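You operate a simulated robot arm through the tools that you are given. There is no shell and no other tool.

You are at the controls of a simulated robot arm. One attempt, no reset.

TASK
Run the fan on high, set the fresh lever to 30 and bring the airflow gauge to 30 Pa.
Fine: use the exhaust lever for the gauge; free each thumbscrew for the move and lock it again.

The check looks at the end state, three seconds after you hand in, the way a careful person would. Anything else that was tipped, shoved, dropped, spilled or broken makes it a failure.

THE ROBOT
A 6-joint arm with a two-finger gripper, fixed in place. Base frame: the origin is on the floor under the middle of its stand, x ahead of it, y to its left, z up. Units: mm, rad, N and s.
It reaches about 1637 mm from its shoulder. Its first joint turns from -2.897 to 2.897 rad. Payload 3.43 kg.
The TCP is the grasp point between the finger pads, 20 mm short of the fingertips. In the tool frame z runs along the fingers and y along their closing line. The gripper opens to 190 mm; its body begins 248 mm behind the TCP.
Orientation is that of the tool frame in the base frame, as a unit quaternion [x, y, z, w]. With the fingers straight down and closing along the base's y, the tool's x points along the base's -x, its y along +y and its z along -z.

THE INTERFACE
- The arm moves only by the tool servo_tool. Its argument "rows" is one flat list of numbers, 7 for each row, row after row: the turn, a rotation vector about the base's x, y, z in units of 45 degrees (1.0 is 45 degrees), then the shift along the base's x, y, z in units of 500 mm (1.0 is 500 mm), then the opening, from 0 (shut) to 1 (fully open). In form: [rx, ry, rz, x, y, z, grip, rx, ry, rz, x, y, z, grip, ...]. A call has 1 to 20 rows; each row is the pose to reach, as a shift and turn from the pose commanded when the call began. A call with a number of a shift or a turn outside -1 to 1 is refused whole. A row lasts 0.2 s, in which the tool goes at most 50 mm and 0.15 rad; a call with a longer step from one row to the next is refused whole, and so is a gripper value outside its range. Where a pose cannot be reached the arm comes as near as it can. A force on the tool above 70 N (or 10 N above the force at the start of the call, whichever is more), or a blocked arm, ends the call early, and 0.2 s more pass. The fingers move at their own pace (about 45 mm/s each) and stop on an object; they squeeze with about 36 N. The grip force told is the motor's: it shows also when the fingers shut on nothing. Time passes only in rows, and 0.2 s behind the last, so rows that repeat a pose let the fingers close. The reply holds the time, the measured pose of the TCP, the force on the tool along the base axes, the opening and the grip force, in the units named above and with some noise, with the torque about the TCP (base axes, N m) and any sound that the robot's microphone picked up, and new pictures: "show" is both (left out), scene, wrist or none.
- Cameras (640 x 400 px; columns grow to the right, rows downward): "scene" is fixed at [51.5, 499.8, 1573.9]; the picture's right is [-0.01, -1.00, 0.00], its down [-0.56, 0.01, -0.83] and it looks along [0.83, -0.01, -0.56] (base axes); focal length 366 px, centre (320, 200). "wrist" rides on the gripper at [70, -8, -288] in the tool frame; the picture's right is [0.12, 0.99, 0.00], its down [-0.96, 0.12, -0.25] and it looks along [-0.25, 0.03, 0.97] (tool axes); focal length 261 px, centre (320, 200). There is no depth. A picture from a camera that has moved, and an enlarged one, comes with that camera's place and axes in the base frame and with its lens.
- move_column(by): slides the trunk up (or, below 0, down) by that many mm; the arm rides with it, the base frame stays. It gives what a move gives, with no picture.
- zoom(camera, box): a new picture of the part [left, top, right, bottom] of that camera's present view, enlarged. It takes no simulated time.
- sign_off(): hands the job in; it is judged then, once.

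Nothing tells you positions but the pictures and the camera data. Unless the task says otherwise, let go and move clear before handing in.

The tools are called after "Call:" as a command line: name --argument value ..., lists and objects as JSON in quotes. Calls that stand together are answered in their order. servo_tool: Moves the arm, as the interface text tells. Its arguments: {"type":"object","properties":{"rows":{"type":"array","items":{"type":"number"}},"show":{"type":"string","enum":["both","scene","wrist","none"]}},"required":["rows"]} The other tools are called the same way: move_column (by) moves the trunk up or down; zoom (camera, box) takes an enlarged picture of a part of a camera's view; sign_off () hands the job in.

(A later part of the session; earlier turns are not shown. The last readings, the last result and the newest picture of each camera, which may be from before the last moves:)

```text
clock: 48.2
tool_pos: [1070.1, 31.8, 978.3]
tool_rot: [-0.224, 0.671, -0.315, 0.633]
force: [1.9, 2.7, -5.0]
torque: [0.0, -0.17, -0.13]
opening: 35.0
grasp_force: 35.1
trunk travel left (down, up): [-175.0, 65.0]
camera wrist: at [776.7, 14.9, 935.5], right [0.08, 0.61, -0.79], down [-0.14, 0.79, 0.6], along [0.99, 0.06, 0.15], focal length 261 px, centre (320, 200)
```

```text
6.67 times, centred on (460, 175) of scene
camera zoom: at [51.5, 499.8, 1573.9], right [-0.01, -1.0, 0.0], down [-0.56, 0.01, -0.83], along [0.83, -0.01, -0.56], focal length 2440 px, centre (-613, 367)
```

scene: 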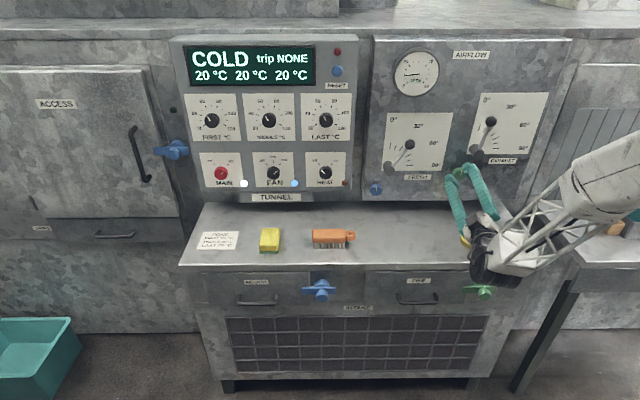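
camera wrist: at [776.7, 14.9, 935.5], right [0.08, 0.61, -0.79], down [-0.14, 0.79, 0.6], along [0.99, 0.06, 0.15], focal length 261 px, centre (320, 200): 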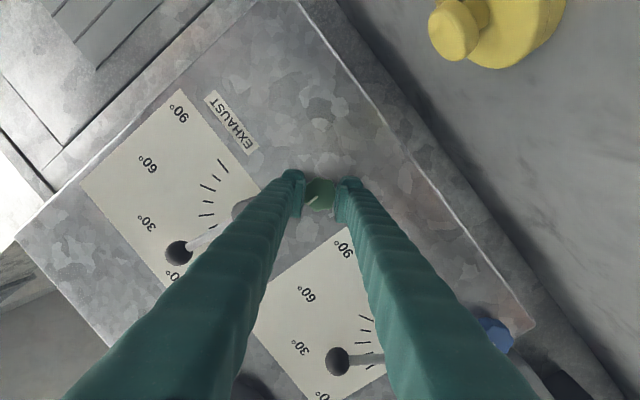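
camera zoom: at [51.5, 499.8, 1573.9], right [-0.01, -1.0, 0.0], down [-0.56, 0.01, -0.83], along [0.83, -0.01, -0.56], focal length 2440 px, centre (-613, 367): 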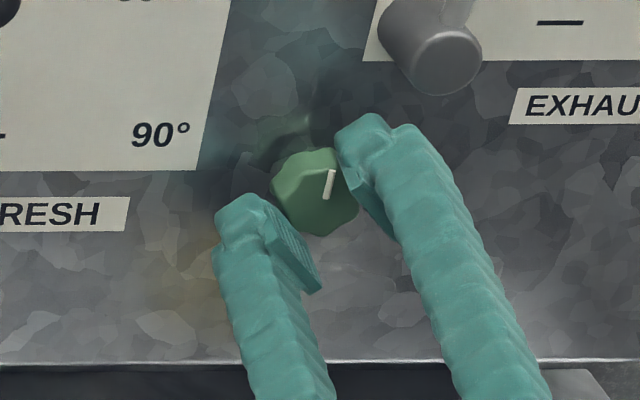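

The green screw is gripped. Now I'll turn counter-clockwise about the tool's axis, in two stages.

Call:
servo_tool --rows '[-0.139, 0.0195, 0, 0, 0, 0, 0.13, -0.277, 0.039, 0, 0, 0, 0, 0.13, -0.416, 0.058, 0, 0, 0, 0, 0.13, -0.554, 0.078, 0, 0, 0, 0, 0.13, -0.693, 0.097, 0, 0, 0, 0, 0.13, -0.832, 0.117, 0, 0, 0, 0, 0.13, -0.97, 0.136, 0, 0, 0, 0, 0.13, -0.97, 0.136, 0, 0, 0, 0, 0.13]' --show "both"

Call:
zoom --camera "wrist" --box '[256, 140, 384, 220]'

Call:
zoom --camera "scene" --box '[412, 145, 508, 205]'

```text
clock: 50.0
tool_pos: [1069.8, 32.8, 979.5]
tool_rot: [-0.461, 0.538, -0.529, 0.468]
force: [-8.5, 4.8, -11.4]
torque: [-0.03, 0.21, 0.08]
opening: 35.5
grasp_force: 44.6
trunk travel left (down, up): [-175.0, 65.0]
camera wrist: at [775.1, 0.6, 986.6], right [-0.02, -0.1, -0.99], down [-0.11, 0.99, -0.1], along [0.99, 0.11, -0.03], focal length 261 px, centre (320, 200)
```

scene: 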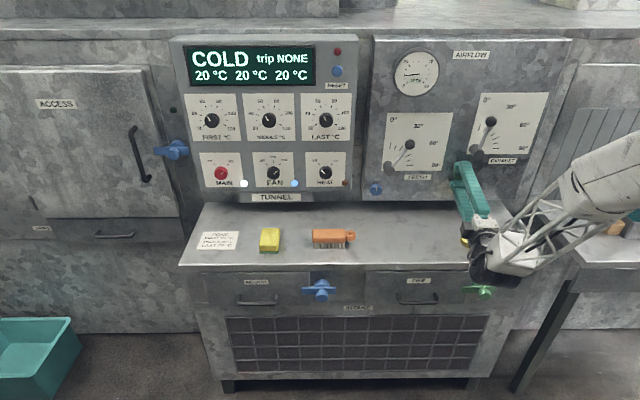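
wrist: 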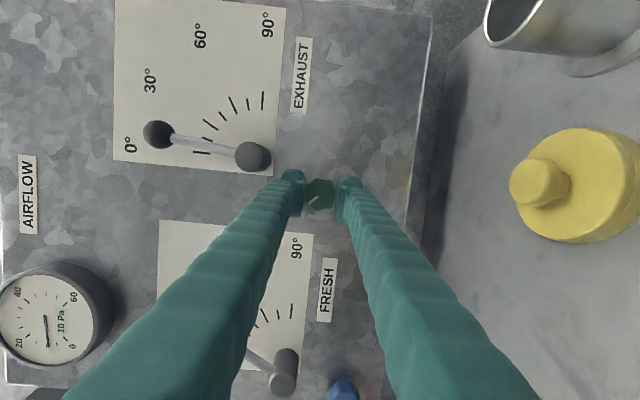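

```text
5.00 times, centred on (320, 180) of wrist
camera zoom: at [775.1, 0.6, 986.6], right [-0.02, -0.1, -0.99], down [-0.11, 0.99, -0.1], along [0.99, 0.11, -0.03], focal length 1303 px, centre (320, 300)
```

zoom: 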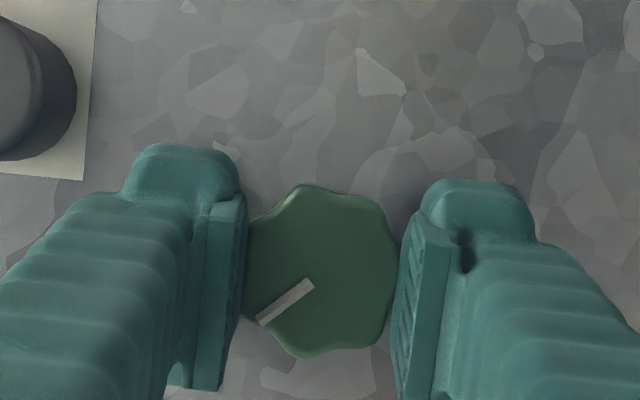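

```text
6.67 times, centred on (460, 175) of scene
camera zoom: at [51.5, 499.8, 1573.9], right [-0.01, -1.0, 0.0], down [-0.56, 0.01, -0.83], along [0.83, -0.01, -0.56], focal length 2440 px, centre (-613, 367)
```

zoom: 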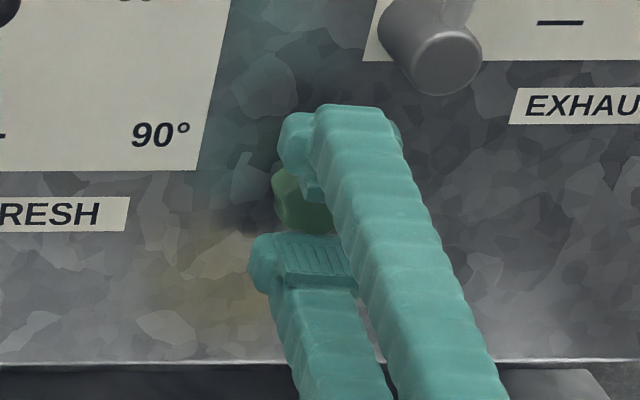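

The screw is following the grip. Second stage of loosening, going slightly past 90° so it reaches its stop.

Call:
servo_tool --rows '[-0.139, 0.0195, 0, 0, 0, 0, 0.13, -0.277, 0.039, 0, 0, 0, 0, 0.13, -0.416, 0.058, 0, 0, 0, 0, 0.13, -0.554, 0.078, 0, 0, 0, 0, 0.13, -0.693, 0.097, 0, 0, 0, 0, 0.13, -0.832, 0.117, 0, 0, 0, 0, 0.13, -0.97, 0.136, 0, 0, 0, 0, 0.13, -1.0, 0.14, 0, 0, 0, 0, 0.13, -1.0, 0.14, 0, 0, 0, 0, 0.13]' --show "both"

Call:
zoom --camera "wrist" --box '[256, 140, 384, 220]'

Call:
zoom --camera "scene" --box '[412, 145, 508, 205]'

```text
clock: 52.0
tool_pos: [1070.6, 33.3, 977.1]
tool_rot: [0.632, -0.318, 0.669, -0.226]
force: [-1.7, -0.8, -13.1]
torque: [0.02, 0.25, 0.13]
opening: 34.8
grasp_force: 44.8
trunk travel left (down, up): [-175.0, 65.0]
camera wrist: at [778.8, 26.7, 1034.4], right [-0.11, -0.77, -0.62], down [-0.16, 0.63, -0.76], along [0.98, 0.02, -0.19], focal length 261 px, centre (320, 200)
```

scene: 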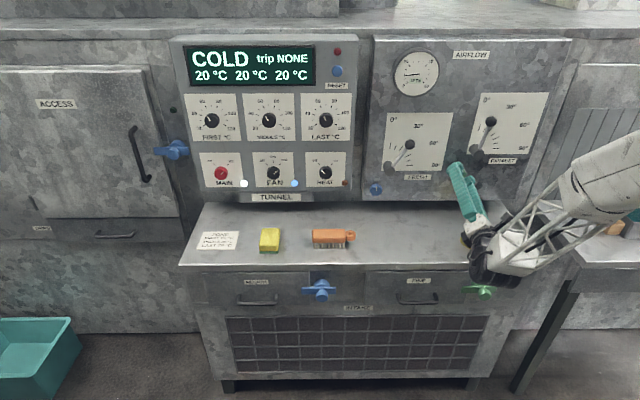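
wrist: 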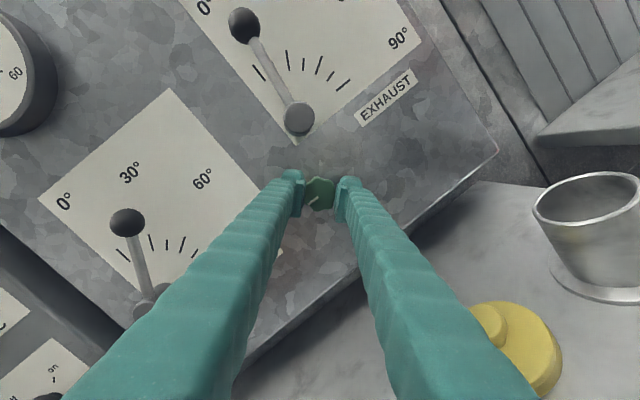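

```text
5.00 times, centred on (320, 180) of wrist
camera zoom: at [778.8, 26.7, 1034.4], right [-0.11, -0.77, -0.62], down [-0.16, 0.63, -0.76], along [0.98, 0.02, -0.19], focal length 1303 px, centre (320, 300)
```

zoom: 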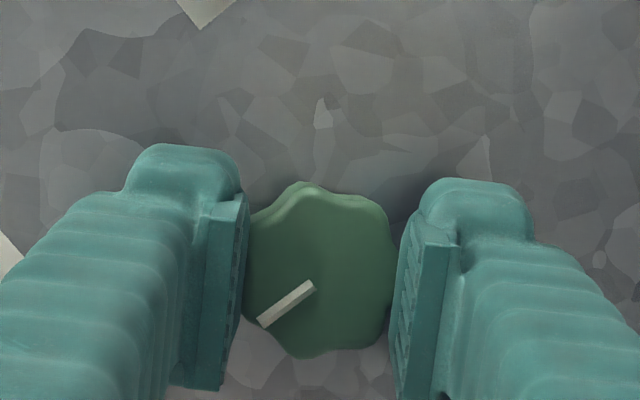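

```text
6.67 times, centred on (460, 175) of scene
camera zoom: at [51.5, 499.8, 1573.9], right [-0.01, -1.0, 0.0], down [-0.56, 0.01, -0.83], along [0.83, -0.01, -0.56], focal length 2440 px, centre (-613, 367)
```

zoom: 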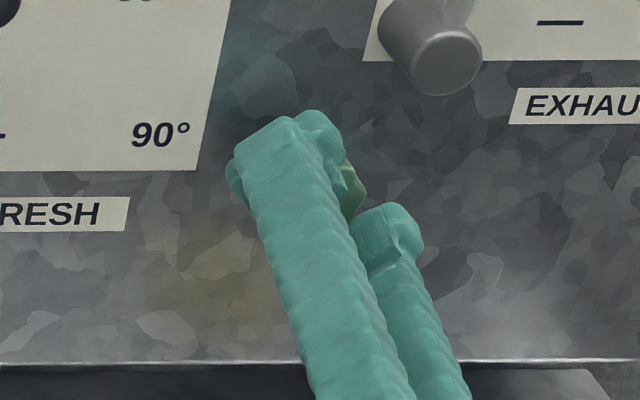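

The turn is about 89°. A small extra nudge to be sure it is at the free stop.

Call:
servo_tool --rows '[-0.1, 0.014, 0, 0, 0, 0, 0.13, -0.18, 0.025, 0, 0, 0, 0, 0.13, -0.18, 0.025, 0, 0, 0, 0, 0.13]' --show "wrist"

Call:
zoom --camera "wrist" --box '[256, 140, 384, 220]'

Call:
zoom --camera "wrist" --box '[200, 0, 420, 137]'

```text
clock: 52.4
tool_pos: [1063.4, 34.8, 981.3]
tool_rot: [0.644, -0.294, 0.676, -0.204]
force: [-78.9, 12.1, 10.8]
torque: [0.17, 1.9, -1.02]
opening: 23.9
grasp_force: 43.8
trunk travel left (down, up): [-175.0, 65.0]
stopped in row 2: the force on the tool passed its limit at 81 N (the readings are from after the stop); the commanded pose is now the measured one
camera wrist: at [772.8, 32.3, 1040.5], right [-0.11, -0.82, -0.57], down [-0.17, 0.58, -0.8], along [0.98, 0.01, -0.2], focal length 261 px, centre (320, 200)
```

wrist: 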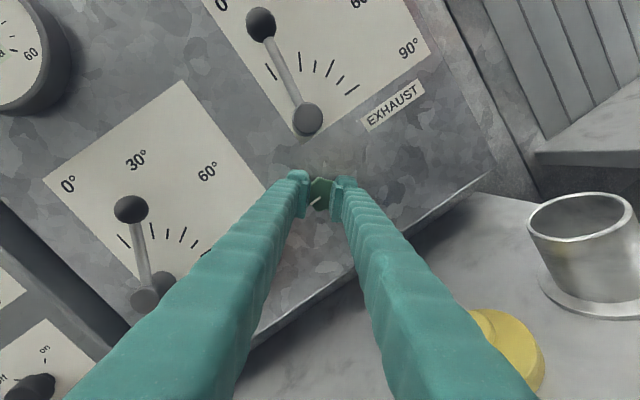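

```text
5.00 times, centred on (320, 180) of wrist
camera zoom: at [772.8, 32.3, 1040.5], right [-0.11, -0.82, -0.57], down [-0.17, 0.58, -0.8], along [0.98, 0.01, -0.2], focal length 1303 px, centre (320, 300)
```

zoom: 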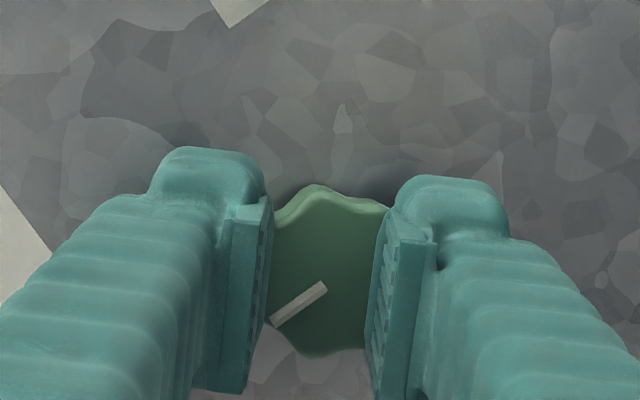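

```text
2.91 times, centred on (310, 68) of wrist
camera zoom: at [772.8, 32.3, 1040.5], right [-0.11, -0.82, -0.57], down [-0.17, 0.58, -0.8], along [0.98, 0.01, -0.2], focal length 758 px, centre (349, 582)
```

zoom: 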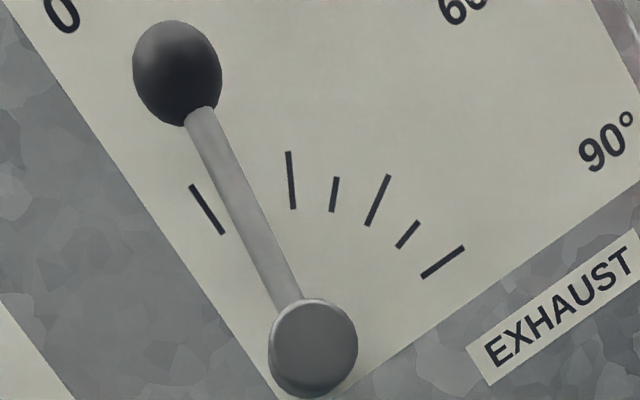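

The fingers slipped forward off the screw's rim at the stop, so it is at its limit. I'll open, back off and check.

Call:
servo_tool --rows '[0, 0, 0, -0.01, 0, 0, 0.2, 0, 0, 0, -0.02, 0, 0, 0.3, 0, 0, 0, -0.03, 0, 0, 0.35, 0, 0, 0, -0.1, 0, 0, 0.35, 0, 0, 0, -0.16, 0, 0, 0.35, 0, 0, 0, -0.16, 0, 0, 0.35]' --show "both"

Call:
zoom --camera "wrist" --box '[256, 100, 384, 180]'

Call:
zoom --camera "scene" --box '[412, 145, 508, 205]'

Call:
zoom --camera "scene" --box '[460, 90, 556, 150]'

```text
clock: 53.8
tool_pos: [987.9, 30.9, 978.0]
tool_rot: [0.643, -0.297, 0.676, -0.202]
force: [0.2, 0.2, 0.5]
torque: [0.03, -0.05, 0.02]
opening: 66.4
grasp_force: 0.0
trunk travel left (down, up): [-175.0, 65.0]
camera wrist: at [697.8, 29.5, 1037.4], right [-0.12, -0.81, -0.57], down [-0.17, 0.58, -0.8], along [0.98, 0.0, -0.21], focal length 261 px, centre (320, 200)
```

scene: 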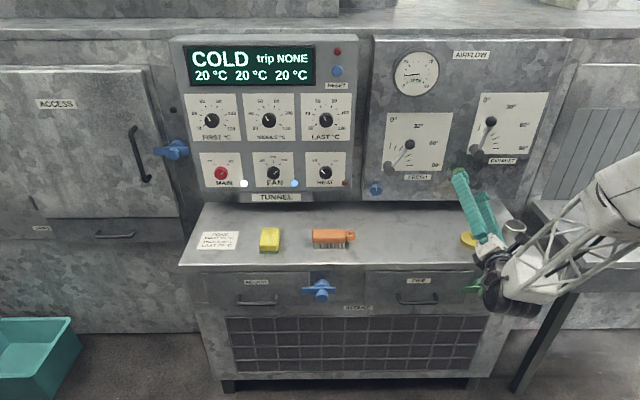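
wrist: 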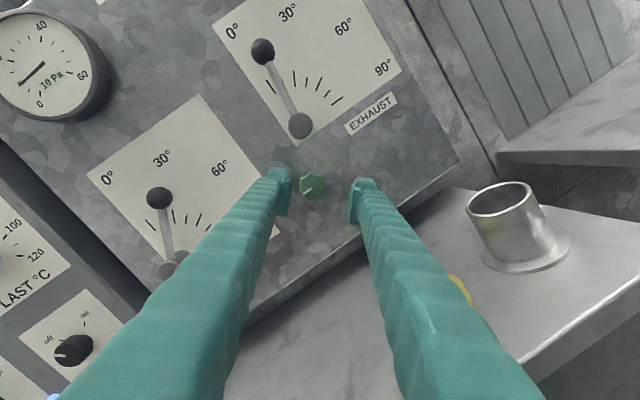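

```text
5.00 times, centred on (320, 140) of wrist
camera zoom: at [697.8, 29.5, 1037.4], right [-0.12, -0.81, -0.57], down [-0.17, 0.58, -0.8], along [0.98, 0.0, -0.21], focal length 1303 px, centre (320, 500)
```

zoom: 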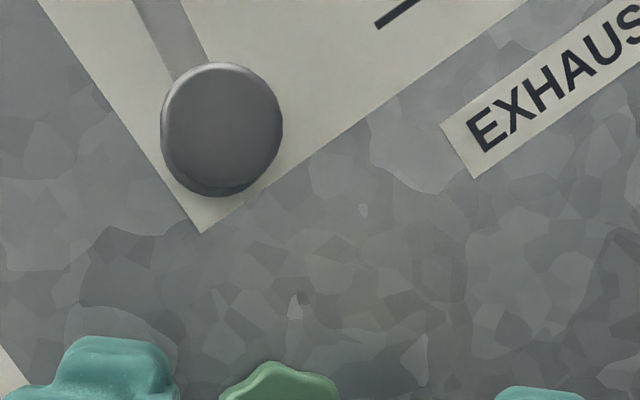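

```text
6.67 times, centred on (460, 175) of scene
camera zoom: at [51.5, 499.8, 1573.9], right [-0.01, -1.0, 0.0], down [-0.56, 0.01, -0.83], along [0.83, -0.01, -0.56], focal length 2440 px, centre (-613, 367)
```

zoom: 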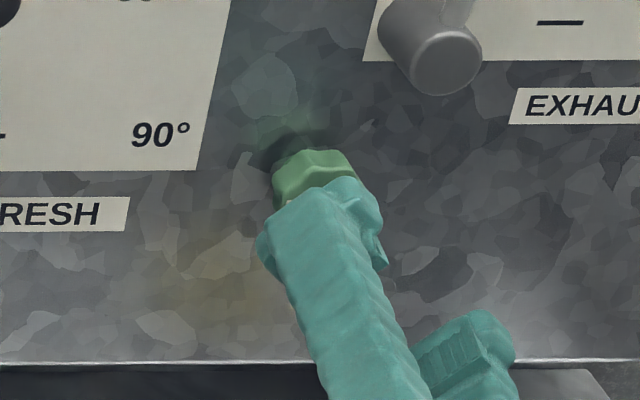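

```text
6.67 times, centred on (508, 120) of scene
camera zoom: at [51.5, 499.8, 1573.9], right [-0.01, -1.0, 0.0], down [-0.56, 0.01, -0.83], along [0.83, -0.01, -0.56], focal length 2440 px, centre (-933, 733)
```

zoom: 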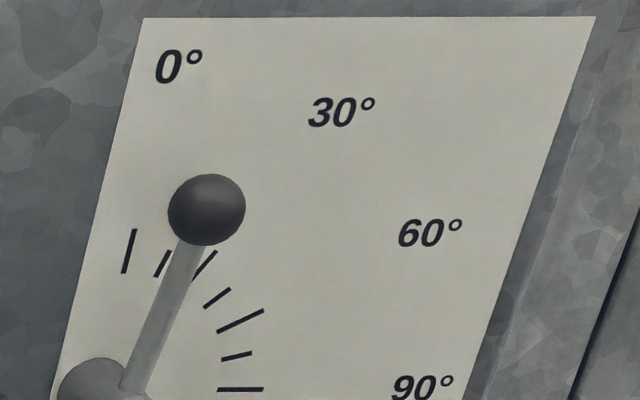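

The green mark points left (free). Exhaust's ball is at about (−16, 1164), R≈106 mm, lever near 9–15°. I'll raise the tool to it with a slightly larger yaw, a suitable roll and a narrower opening.

Call:
servo_tool --rows '[-0.05, 0.009, -0.017, -0.006, 0, 0.0744, 0.3, -0.1, 0.018, -0.034, -0.006, -0.02, 0.149, 0.25, -0.15, 0.027, -0.051, -0.006, -0.045, 0.223, 0.25, -0.2, 0.036, -0.068, -0.006, -0.07, 0.298, 0.25, -0.25, 0.0444, -0.0856, -0.006, -0.095, 0.372, 0.25, -0.25, 0.0444, -0.0856, -0.006, -0.095, 0.372, 0.25]' --show "both"

Call:
zoom --camera "wrist" --box '[240, 120, 400, 220]'

Call:
zoom --camera "scene" --box '[412, 145, 508, 205]'

```text
clock: 55.2
tool_pos: [985.0, -13.1, 1165.9]
tool_rot: [0.661, -0.254, 0.697, -0.111]
force: [-0.6, 0.4, -0.1]
torque: [-0.01, 0.02, 0.02]
opening: 47.6
grasp_force: 0.0
trunk travel left (down, up): [-175.0, 65.0]
camera wrist: at [697.2, 15.8, 1233.1], right [-0.19, -0.9, -0.39], down [-0.17, 0.43, -0.89], along [0.97, -0.1, -0.23], focal length 261 px, centre (320, 200)
```

scene: 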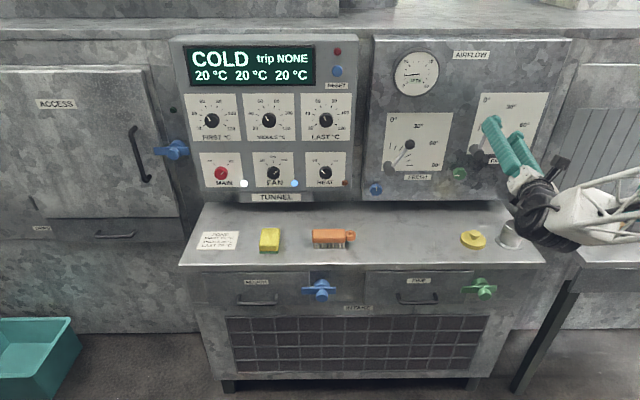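
wrist: 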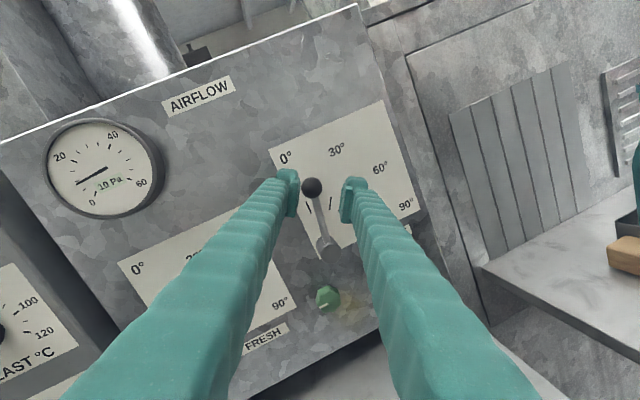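

```text
4.00 times, centred on (320, 170) of wrist
camera zoom: at [697.2, 15.8, 1233.1], right [-0.19, -0.9, -0.39], down [-0.17, 0.43, -0.89], along [0.97, -0.1, -0.23], focal length 1043 px, centre (320, 320)
```

zoom: 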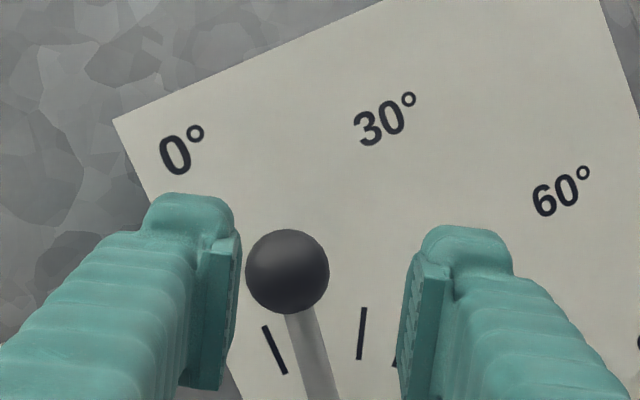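

```text
6.67 times, centred on (460, 175) of scene
camera zoom: at [51.5, 499.8, 1573.9], right [-0.01, -1.0, 0.0], down [-0.56, 0.01, -0.83], along [0.83, -0.01, -0.56], focal length 2440 px, centre (-613, 367)
```

zoom: 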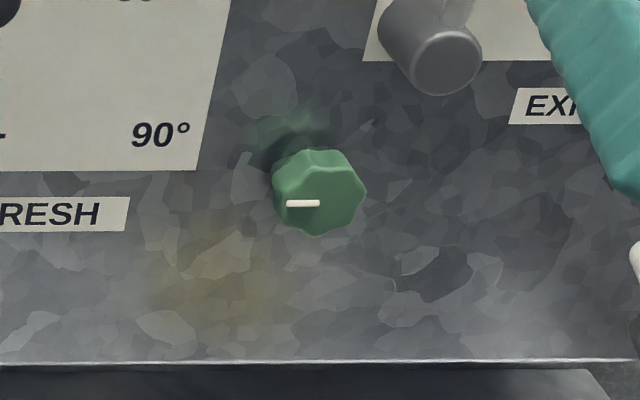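

Green is confirmed free and the ball is at ≈(−17, 1164). I'll go in along x and close on the ball.

Call:
servo_tool --rows '[0, 0, 0, 0.03, -0.006, -0.003, 0.25, 0, 0, 0, 0.08, -0.006, -0.003, 0.25, 0, 0, 0, 0.12, -0.006, -0.003, 0.25, 0, 0, 0, 0.154, -0.006, -0.003, 0.25, 0, 0, 0, 0.154, -0.006, -0.003, 0.25, 0, 0, 0, 0.154, -0.006, -0.003, 0.12, 0, 0, 0, 0.154, -0.006, -0.003, 0.08, 0, 0, 0, 0.154, -0.006, -0.003, 0.08]' --show "both"

Call:
zoom --camera "wrist" --box '[240, 120, 400, 220]'

Call:
zoom --camera "scene" --box '[380, 45, 460, 95]'

```text
clock: 57.0
tool_pos: [1063.5, -16.2, 1162.9]
tool_rot: [0.661, -0.255, 0.697, -0.112]
force: [4.8, -0.4, 1.0]
torque: [0.05, -0.01, 0.04]
opening: 29.1
grasp_force: 45.1
trunk travel left (down, up): [-175.0, 65.0]
camera wrist: at [775.4, 13.6, 1230.2], right [-0.19, -0.9, -0.39], down [-0.17, 0.43, -0.89], along [0.97, -0.1, -0.23], focal length 261 px, centre (320, 200)
```

scene: 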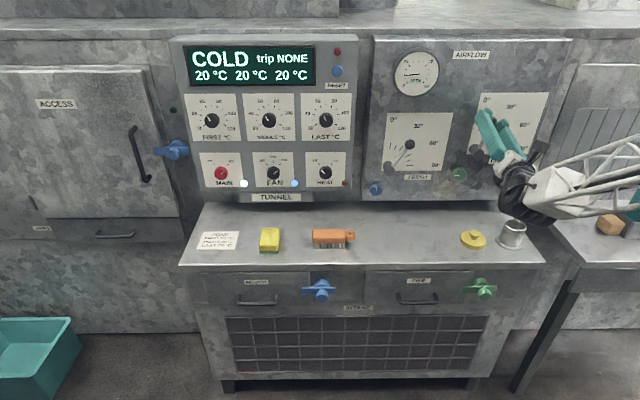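
wrist: 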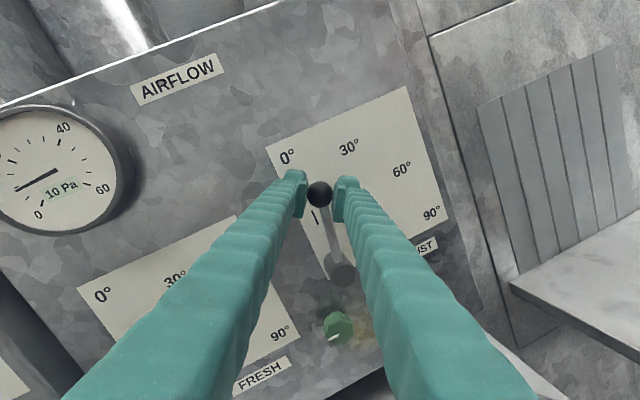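

```text
4.00 times, centred on (320, 170) of wrist
camera zoom: at [775.4, 13.6, 1230.2], right [-0.19, -0.9, -0.39], down [-0.17, 0.43, -0.89], along [0.97, -0.1, -0.23], focal length 1043 px, centre (320, 320)
```

zoom: 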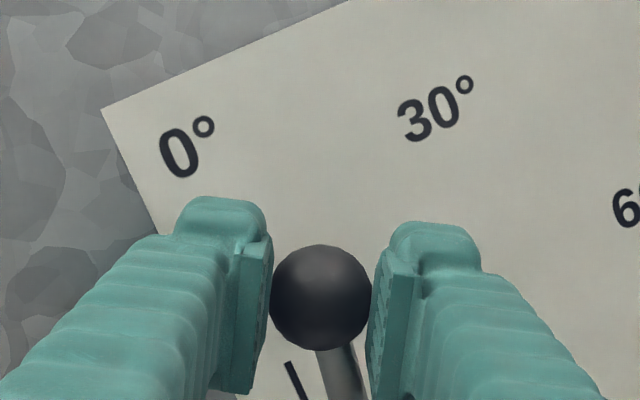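

```text
8.00 times, centred on (420, 70) of scene
camera zoom: at [51.5, 499.8, 1573.9], right [-0.01, -1.0, 0.0], down [-0.56, 0.01, -0.83], along [0.83, -0.01, -0.56], focal length 2927 px, centre (-480, 1240)
```

zoom: 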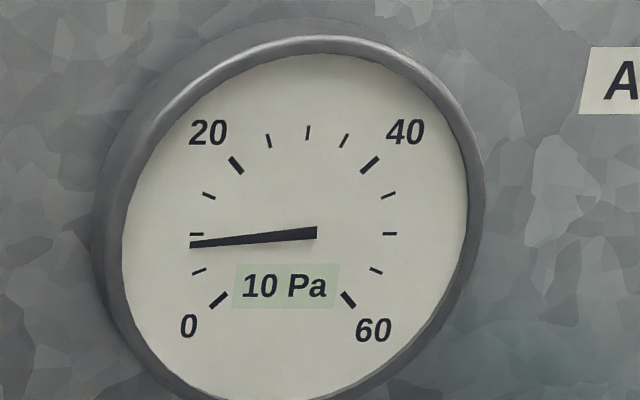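

The ball is gripped, lever at ≈9°. I'll move it to about 20° and watch which way the gauge goes.

Call:
servo_tool --rows '[0, 0, 0, 0, -0.0107, -0.002, 0.08, 0, 0, 0, 0, -0.0195, -0.0041, 0.08, 0, 0, 0, 0, -0.0282, -0.0065, 0.08, 0, 0, 0, 0, -0.0385, -0.01, 0.08, 0, 0, 0, 0, -0.0385, -0.01, 0.08, 0, 0, 0, 0, -0.0385, -0.01, 0.08, 0, 0, 0, 0, -0.0385, -0.01, 0.08]' --show "both"

Call:
zoom --camera "scene" --box '[380, 45, 460, 95]'

```text
clock: 58.6
tool_pos: [1060.1, -37.0, 1158.7]
tool_rot: [0.661, -0.253, 0.698, -0.112]
force: [-26.5, 2.6, 8.7]
torque: [0.58, 0.0, 0.17]
opening: 27.9
grasp_force: 44.9
trunk travel left (down, up): [-175.0, 65.0]
camera wrist: at [773.3, -6.7, 1225.0], right [-0.19, -0.9, -0.39], down [-0.16, 0.43, -0.89], along [0.97, -0.11, -0.23], focal length 261 px, centre (320, 200)
```

scene: 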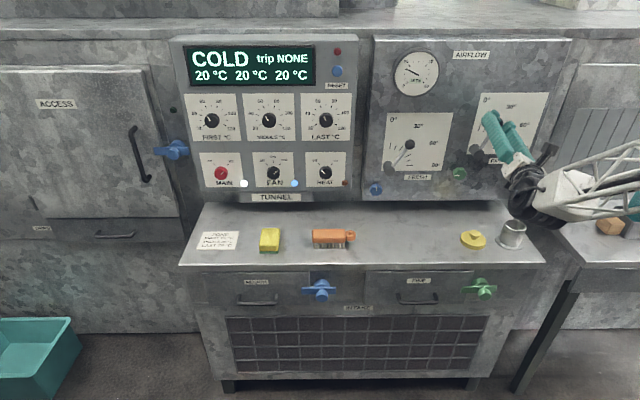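
wrist: 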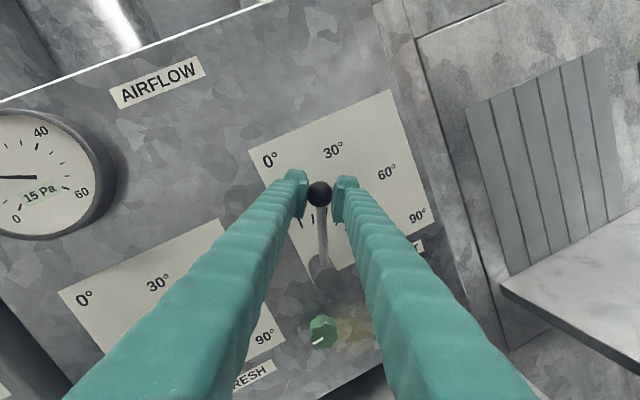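

```text
8.00 times, centred on (420, 70) of scene
camera zoom: at [51.5, 499.8, 1573.9], right [-0.01, -1.0, 0.0], down [-0.56, 0.01, -0.83], along [0.83, -0.01, -0.56], focal length 2927 px, centre (-480, 1240)
```

zoom: 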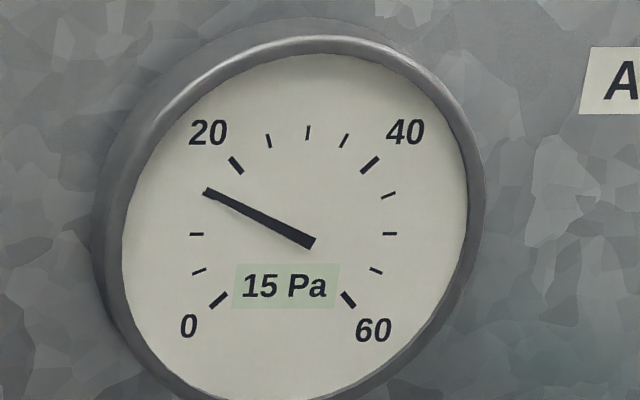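

Opening the exhaust raises the gauge (15 Pa at ≈20°). The grip is sliding forward off the ball, so I'll re-grip a few mm deeper before going on.

Call:
servo_tool --rows '[0, 0, 0, 0, 0, 0, 0.18, 0, 0, 0, 0, 0, 0, 0.25, 0, 0, 0, 0.006, -0.003, 0, 0.25, 0, 0, 0, 0.012, -0.004, 0, 0.25, 0, 0, 0, 0.012, -0.004, 0, 0.25, 0, 0, 0, 0.012, -0.004, 0, 0.12, 0, 0, 0, 0.012, -0.004, 0, 0.08, 0, 0, 0, 0.012, -0.004, 0, 0.08]' --show "wrist"

Call:
zoom --camera "wrist" --box '[240, 120, 400, 220]'

Call:
zoom --camera "scene" --box '[380, 45, 460, 95]'

```text
clock: 60.4
tool_pos: [1067.6, -39.2, 1157.8]
tool_rot: [0.662, -0.254, 0.697, -0.111]
force: [-0.2, -0.6, -1.0]
torque: [-0.03, -0.01, -0.02]
opening: 30.4
grasp_force: 45.6
trunk travel left (down, up): [-175.0, 65.0]
camera wrist: at [781.2, -8.5, 1224.4], right [-0.19, -0.9, -0.39], down [-0.17, 0.43, -0.89], along [0.97, -0.1, -0.23], focal length 261 px, centre (320, 200)
```

wrist: 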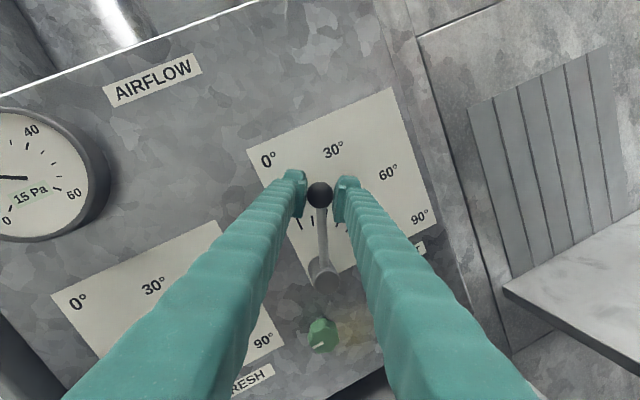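

```text
4.00 times, centred on (320, 170) of wrist
camera zoom: at [781.2, -8.5, 1224.4], right [-0.19, -0.9, -0.39], down [-0.17, 0.43, -0.89], along [0.97, -0.1, -0.23], focal length 1043 px, centre (320, 320)
```

zoom: 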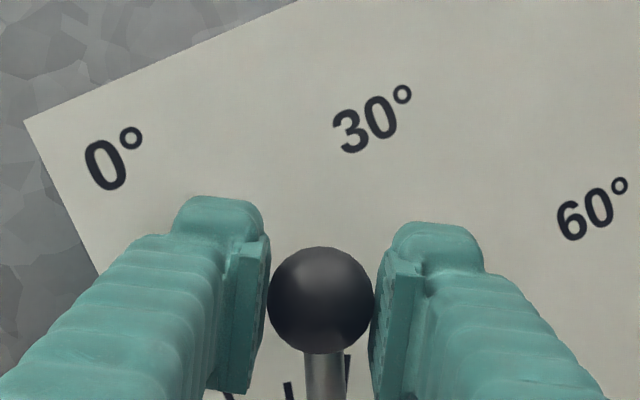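

```text
8.00 times, centred on (420, 70) of scene
camera zoom: at [51.5, 499.8, 1573.9], right [-0.01, -1.0, 0.0], down [-0.56, 0.01, -0.83], along [0.83, -0.01, -0.56], focal length 2927 px, centre (-480, 1240)
```

zoom: 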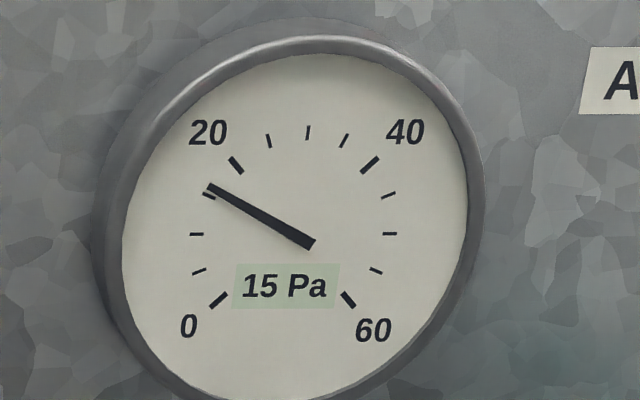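

Good grip now; lever ≈21°, gauge ≈16 Pa. Moving on to about 35°.

Call:
servo_tool --rows '[0, 0, 0, 0, -0.0123, -0.0053, 0.08, 0, 0, 0, 0, -0.0236, -0.011, 0.08, 0, 0, 0, 0, -0.0346, -0.0174, 0.08, 0, 0, 0, 0, -0.0436, -0.0233, 0.08, 0, 0, 0, 0, -0.0436, -0.0233, 0.08, 0, 0, 0, 0, -0.0436, -0.0233, 0.08, 0, 0, 0, 0, -0.0436, -0.0233, 0.08]' --show "both"

Call:
zoom --camera "scene" --box '[380, 45, 460, 95]'

```text
clock: 62.0
tool_pos: [1067.6, -62.4, 1145.9]
tool_rot: [0.661, -0.255, 0.697, -0.111]
force: [10.1, -0.1, 7.3]
torque: [0.39, 0.06, 0.14]
opening: 30.5
grasp_force: 44.7
trunk travel left (down, up): [-175.0, 65.0]
camera wrist: at [780.3, -31.7, 1213.0], right [-0.19, -0.9, -0.39], down [-0.17, 0.43, -0.89], along [0.97, -0.11, -0.23], focal length 261 px, centre (320, 200)
```

scene: 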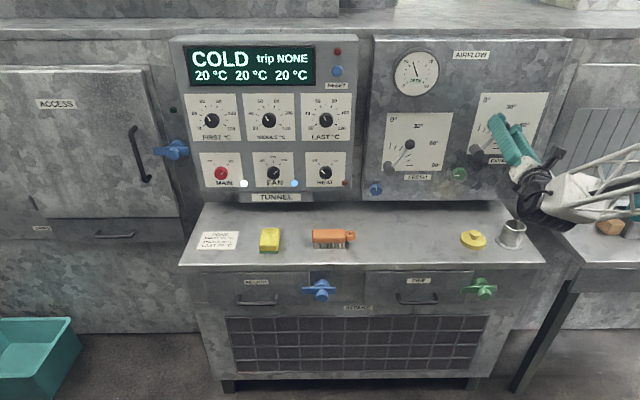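
wrist: 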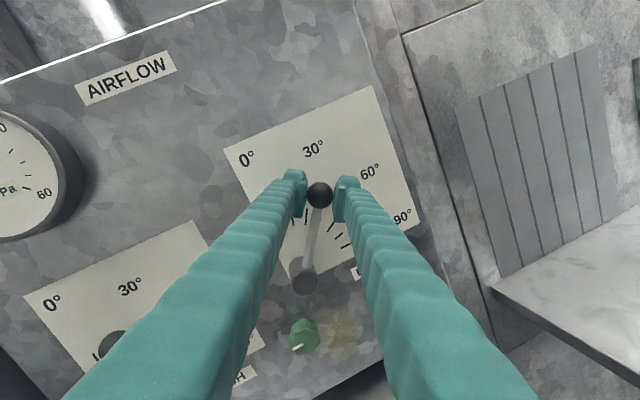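

```text
8.00 times, centred on (420, 70) of scene
camera zoom: at [51.5, 499.8, 1573.9], right [-0.01, -1.0, 0.0], down [-0.56, 0.01, -0.83], along [0.83, -0.01, -0.56], focal length 2927 px, centre (-480, 1240)
```

zoom: 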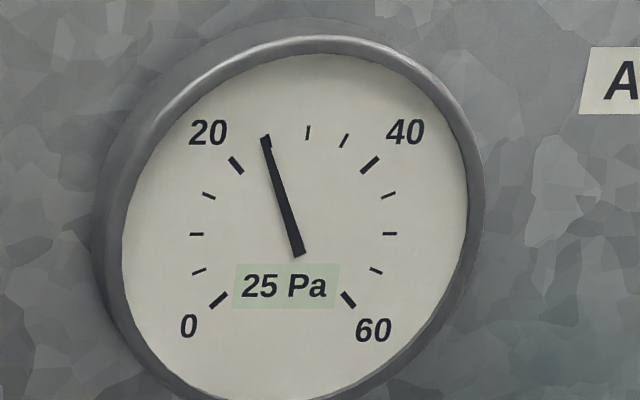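

Gauge ≈25 Pa at ≈36°, rising ~0.65–0.7 Pa per degree. About 7° more should give 30.

Call:
servo_tool --rows '[0, 0, 0, 0, -0.005, -0.0039, 0.08, 0, 0, 0, 0, -0.0103, -0.0079, 0.08, 0, 0, 0, 0, -0.015, -0.012, 0.08, 0, 0, 0, 0, -0.0199, -0.0163, 0.08, 0, 0, 0, 0, -0.0199, -0.0163, 0.08, 0, 0, 0, 0, -0.0199, -0.0163, 0.08, 0, 0, 0, 0, -0.0199, -0.0163, 0.08]' --show "scene"

Call:
zoom --camera "scene" --box '[380, 45, 460, 95]'

```text
clock: 63.6
tool_pos: [1067.6, -70.8, 1138.2]
tool_rot: [0.661, -0.255, 0.697, -0.11]
force: [4.9, -1.5, 6.8]
torque: [0.3, -0.02, 0.1]
opening: 30.2
grasp_force: 44.5
trunk travel left (down, up): [-175.0, 65.0]
```

scene: 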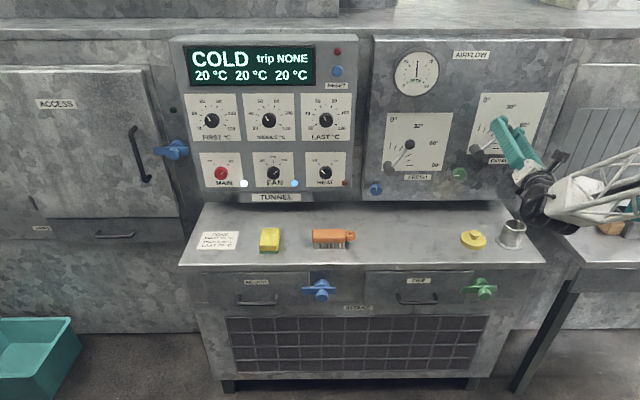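

```text
8.00 times, centred on (420, 70) of scene
camera zoom: at [51.5, 499.8, 1573.9], right [-0.01, -1.0, 0.0], down [-0.56, 0.01, -0.83], along [0.83, -0.01, -0.56], focal length 2927 px, centre (-480, 1240)
```

zoom: 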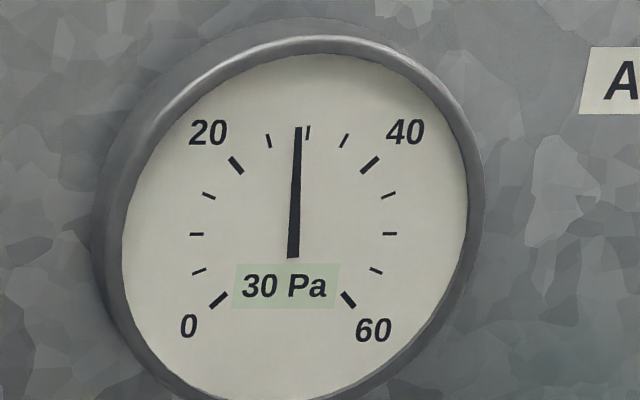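

The needle is just short of the 30 mark (≈28.8 by my geometry). A little more, about 1.7°.

Call:
servo_tool --rows '[0, 0, 0, 0, -0.0025, -0.0022, 0.08, 0, 0, 0, 0, -0.005, -0.0044, 0.08, 0, 0, 0, 0, -0.005, -0.0044, 0.08, 0, 0, 0, 0, -0.005, -0.0044, 0.08, 0, 0, 0, 0, -0.005, -0.0044, 0.08, 0, 0, 0, 0, -0.005, -0.0044, 0.08]' --show "scene"

Call:
zoom --camera "scene" --box '[396, 52, 444, 82]'

```text
clock: 65.0
tool_pos: [1066.2, -73.4, 1136.2]
tool_rot: [0.661, -0.255, 0.697, -0.11]
force: [-3.8, -1.6, 6.9]
torque: [0.37, -0.02, 0.08]
opening: 30.1
grasp_force: 44.9
trunk travel left (down, up): [-175.0, 65.0]
```

scene: 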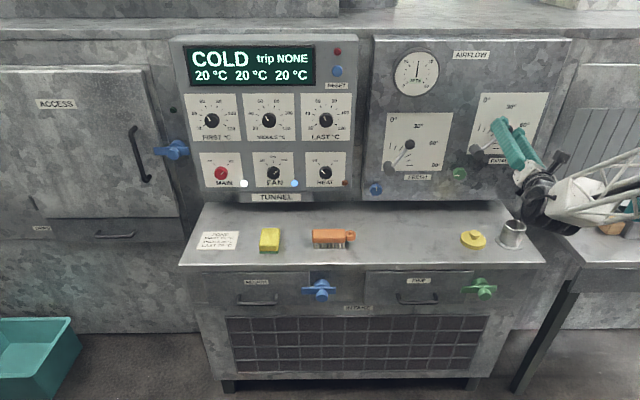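

```text
13.33 times, centred on (420, 67) of scene
camera zoom: at [51.5, 499.8, 1573.9], right [-0.01, -1.0, 0.0], down [-0.56, 0.01, -0.83], along [0.83, -0.01, -0.56], focal length 4879 px, centre (-1013, 1973)
```

zoom: 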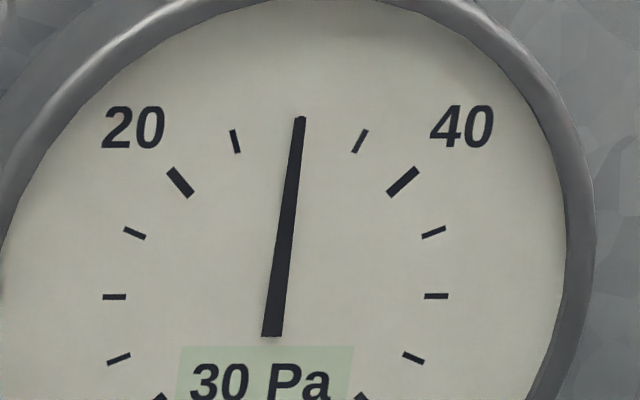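

The needle now covers the 30 mark (≈29.7). I'll release gently, back off and check that it stays.

Call:
servo_tool --rows '[0, 0, 0, 0, 0, 0, 0.18, 0, 0, 0, 0, 0, 0, 0.22, 0, 0, 0, 0, 0, 0, 0.25, 0, 0, 0, -0.05, 0, 0, 0.25, 0, 0, 0, -0.1, 0, 0, 0.25, 0, 0, 0, -0.155, 0, 0, 0.25, 0, 0, 0, -0.155, 0, 0, 0.25]' --show "both"

Call:
zoom --camera "scene" --box '[396, 52, 444, 82]'

Call:
zoom --camera "scene" --box '[460, 90, 556, 150]'

```text
clock: 66.6
tool_pos: [989.3, -75.1, 1137.0]
tool_rot: [0.661, -0.254, 0.697, -0.112]
force: [1.1, -0.2, 0.7]
torque: [0.01, -0.01, 0.01]
opening: 47.2
grasp_force: 0.1
trunk travel left (down, up): [-175.0, 65.0]
camera wrist: at [702.7, -44.1, 1203.2], right [-0.19, -0.9, -0.39], down [-0.17, 0.43, -0.89], along [0.97, -0.1, -0.23], focal length 261 px, centre (320, 200)
```

scene: 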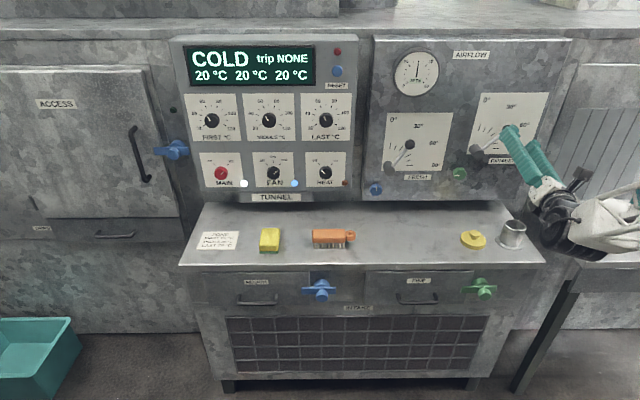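
wrist: 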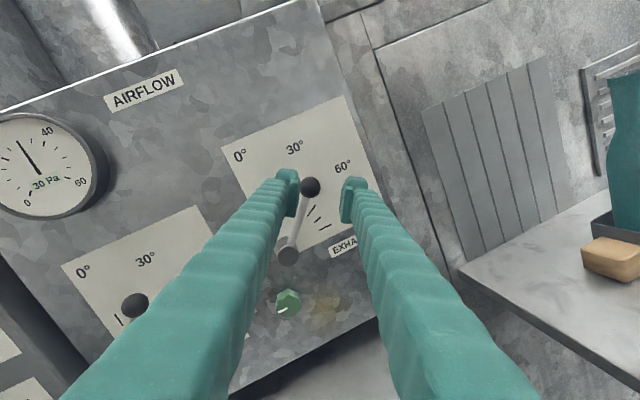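

```text
13.33 times, centred on (420, 67) of scene
camera zoom: at [51.5, 499.8, 1573.9], right [-0.01, -1.0, 0.0], down [-0.56, 0.01, -0.83], along [0.83, -0.01, -0.56], focal length 4879 px, centre (-1013, 1973)
```

zoom: 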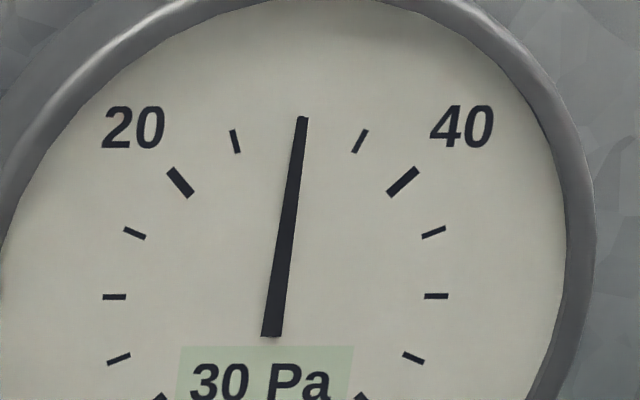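

```text
6.67 times, centred on (508, 120) of scene
camera zoom: at [51.5, 499.8, 1573.9], right [-0.01, -1.0, 0.0], down [-0.56, 0.01, -0.83], along [0.83, -0.01, -0.56], focal length 2440 px, centre (-933, 733)
```

zoom: 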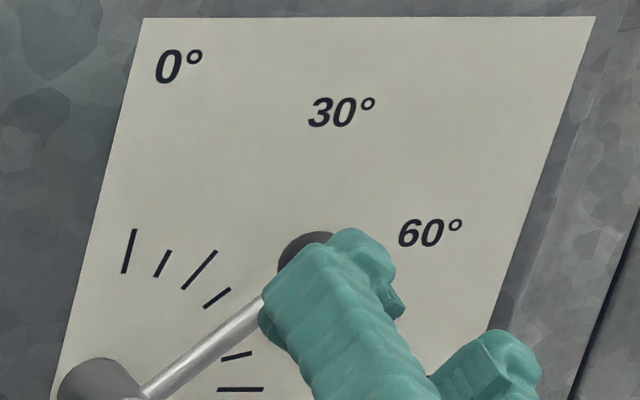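

It holds at ≈30 Pa. Now back to the green screw to lock it: moving down in front of it.

Call:
servo_tool --rows '[0.057, -0.01, 0.018, -0.0086, 0.0426, -0.0636, 0.3, 0.114, -0.02, 0.036, -0.0086, 0.0853, -0.1272, 0.3, 0.171, -0.03, 0.053, -0.0086, 0.128, -0.191, 0.3, 0.228, -0.04, 0.071, -0.0086, 0.1706, -0.2544, 0.3, 0.2846, -0.0503, 0.0889, -0.0086, 0.2132, -0.318, 0.3, 0.2846, -0.0503, 0.0889, -0.0086, 0.2132, -0.318, 0.3]' --show "both"

Call:
zoom --camera "wrist" --box '[240, 120, 400, 220]'

Call:
zoom --camera "scene" --box '[396, 52, 444, 82]'

```text
clock: 68.0
tool_pos: [984.4, 31.9, 977.5]
tool_rot: [0.639, -0.305, 0.673, -0.214]
force: [0.1, 0.0, 0.3]
torque: [-0.01, 0.04, 0.01]
opening: 56.9
grasp_force: 0.2
trunk travel left (down, up): [-175.0, 65.0]
camera wrist: at [693.7, 28.6, 1036.4], right [-0.11, -0.8, -0.59], down [-0.17, 0.6, -0.78], along [0.98, 0.01, -0.2], focal length 261 px, centre (320, 200)
```

scene: 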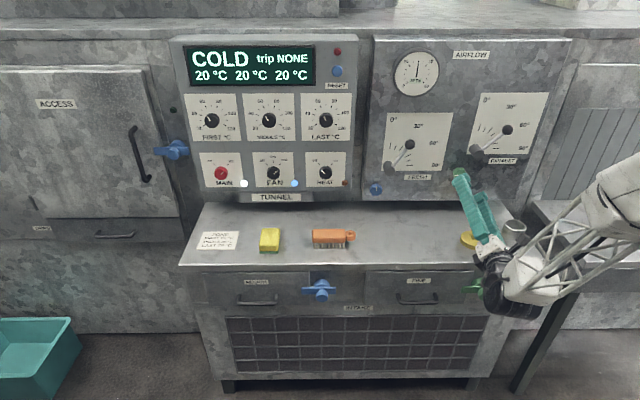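
wrist: 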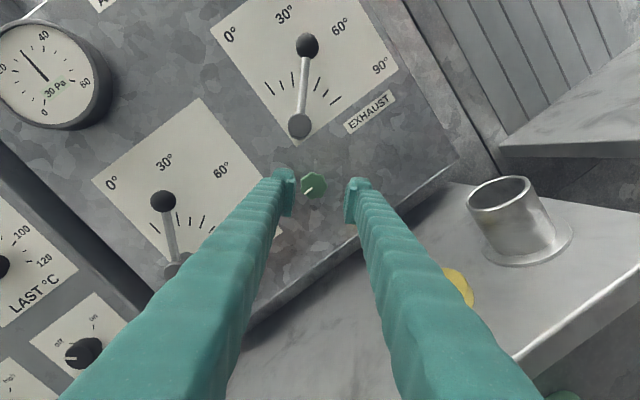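

```text
4.00 times, centred on (320, 170) of wrist
camera zoom: at [693.7, 28.6, 1036.4], right [-0.11, -0.8, -0.59], down [-0.17, 0.6, -0.78], along [0.98, 0.01, -0.2], focal length 1043 px, centre (320, 320)
```

zoom: 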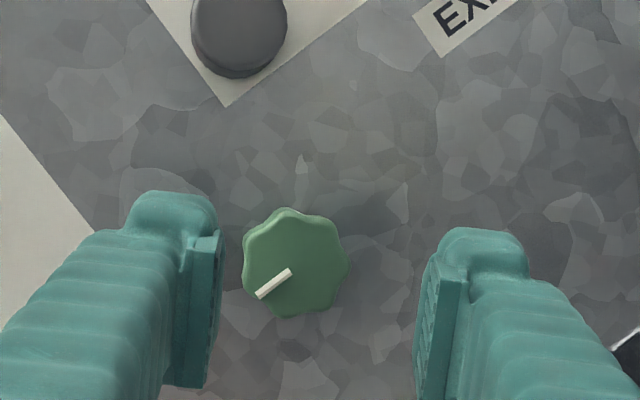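

```text
13.33 times, centred on (420, 67) of scene
camera zoom: at [51.5, 499.8, 1573.9], right [-0.01, -1.0, 0.0], down [-0.56, 0.01, -0.83], along [0.83, -0.01, -0.56], focal length 4879 px, centre (-1013, 1973)
```

zoom: 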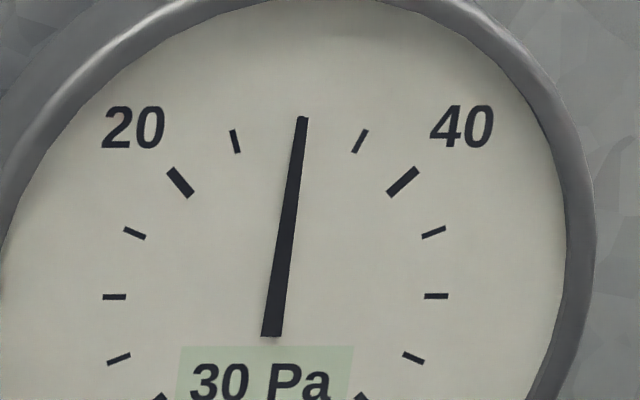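

Gauge stable at 30. I'll go in slightly deeper than last time and grip the green screw.

Call:
servo_tool --rows '[0, 0, 0, 0.05, 0, 0, 0.3, 0, 0, 0, 0.1, 0, 0, 0.3, 0, 0, 0, 0.14, 0, 0, 0.3, 0, 0, 0, 0.165, 0, 0, 0.3, 0, 0, 0, 0.177, 0, 0, 0.3, 0, 0, 0, 0.177, 0, 0, 0.3, 0, 0, 0, 0.177, 0, 0, 0.15, 0, 0, 0, 0.177, 0, 0, 0.13, 0, 0, 0, 0.177, 0, 0, 0.13]' --show "wrist"

Call:
zoom --camera "wrist" --box '[256, 140, 384, 220]'

Call:
zoom --camera "scene" --box '[412, 145, 508, 205]'

```text
clock: 70.0
tool_pos: [1072.7, 33.2, 977.2]
tool_rot: [0.64, -0.305, 0.673, -0.213]
force: [0.4, -1.2, -0.1]
torque: [-0.01, 0.12, -0.1]
opening: 36.3
grasp_force: 43.6
trunk travel left (down, up): [-175.0, 65.0]
camera wrist: at [782.1, 29.0, 1035.5], right [-0.11, -0.8, -0.59], down [-0.17, 0.6, -0.78], along [0.98, 0.01, -0.2], focal length 261 px, centre (320, 200)
```

wrist: 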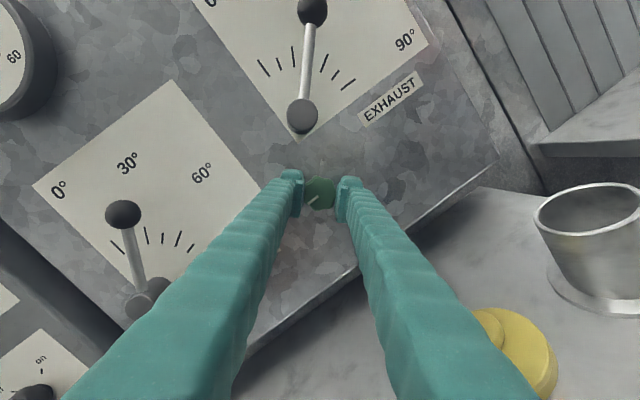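

```text
5.00 times, centred on (320, 180) of wrist
camera zoom: at [782.1, 29.0, 1035.5], right [-0.11, -0.8, -0.59], down [-0.17, 0.6, -0.78], along [0.98, 0.01, -0.2], focal length 1303 px, centre (320, 300)
```

zoom: 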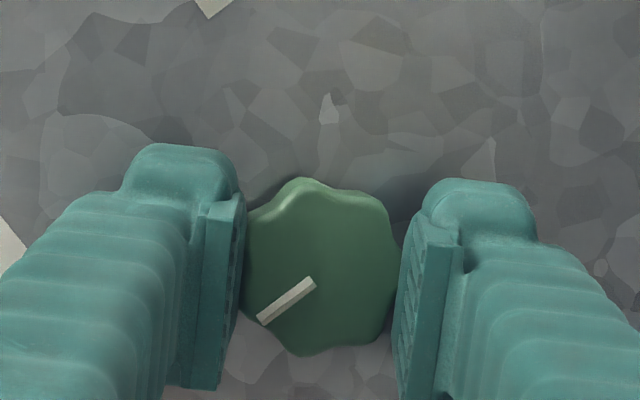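

```text
6.67 times, centred on (460, 175) of scene
camera zoom: at [51.5, 499.8, 1573.9], right [-0.01, -1.0, 0.0], down [-0.56, 0.01, -0.83], along [0.83, -0.01, -0.56], focal length 2440 px, centre (-613, 367)
```

zoom: 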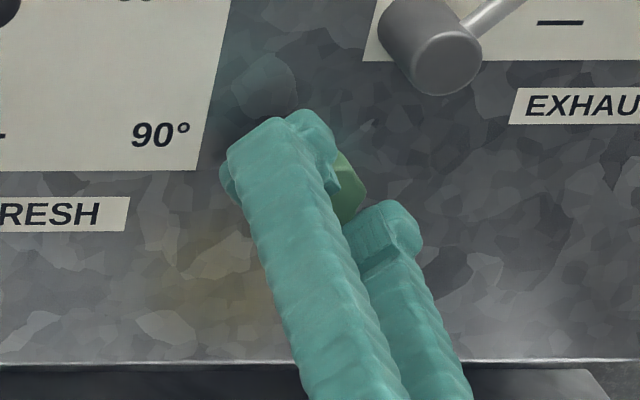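

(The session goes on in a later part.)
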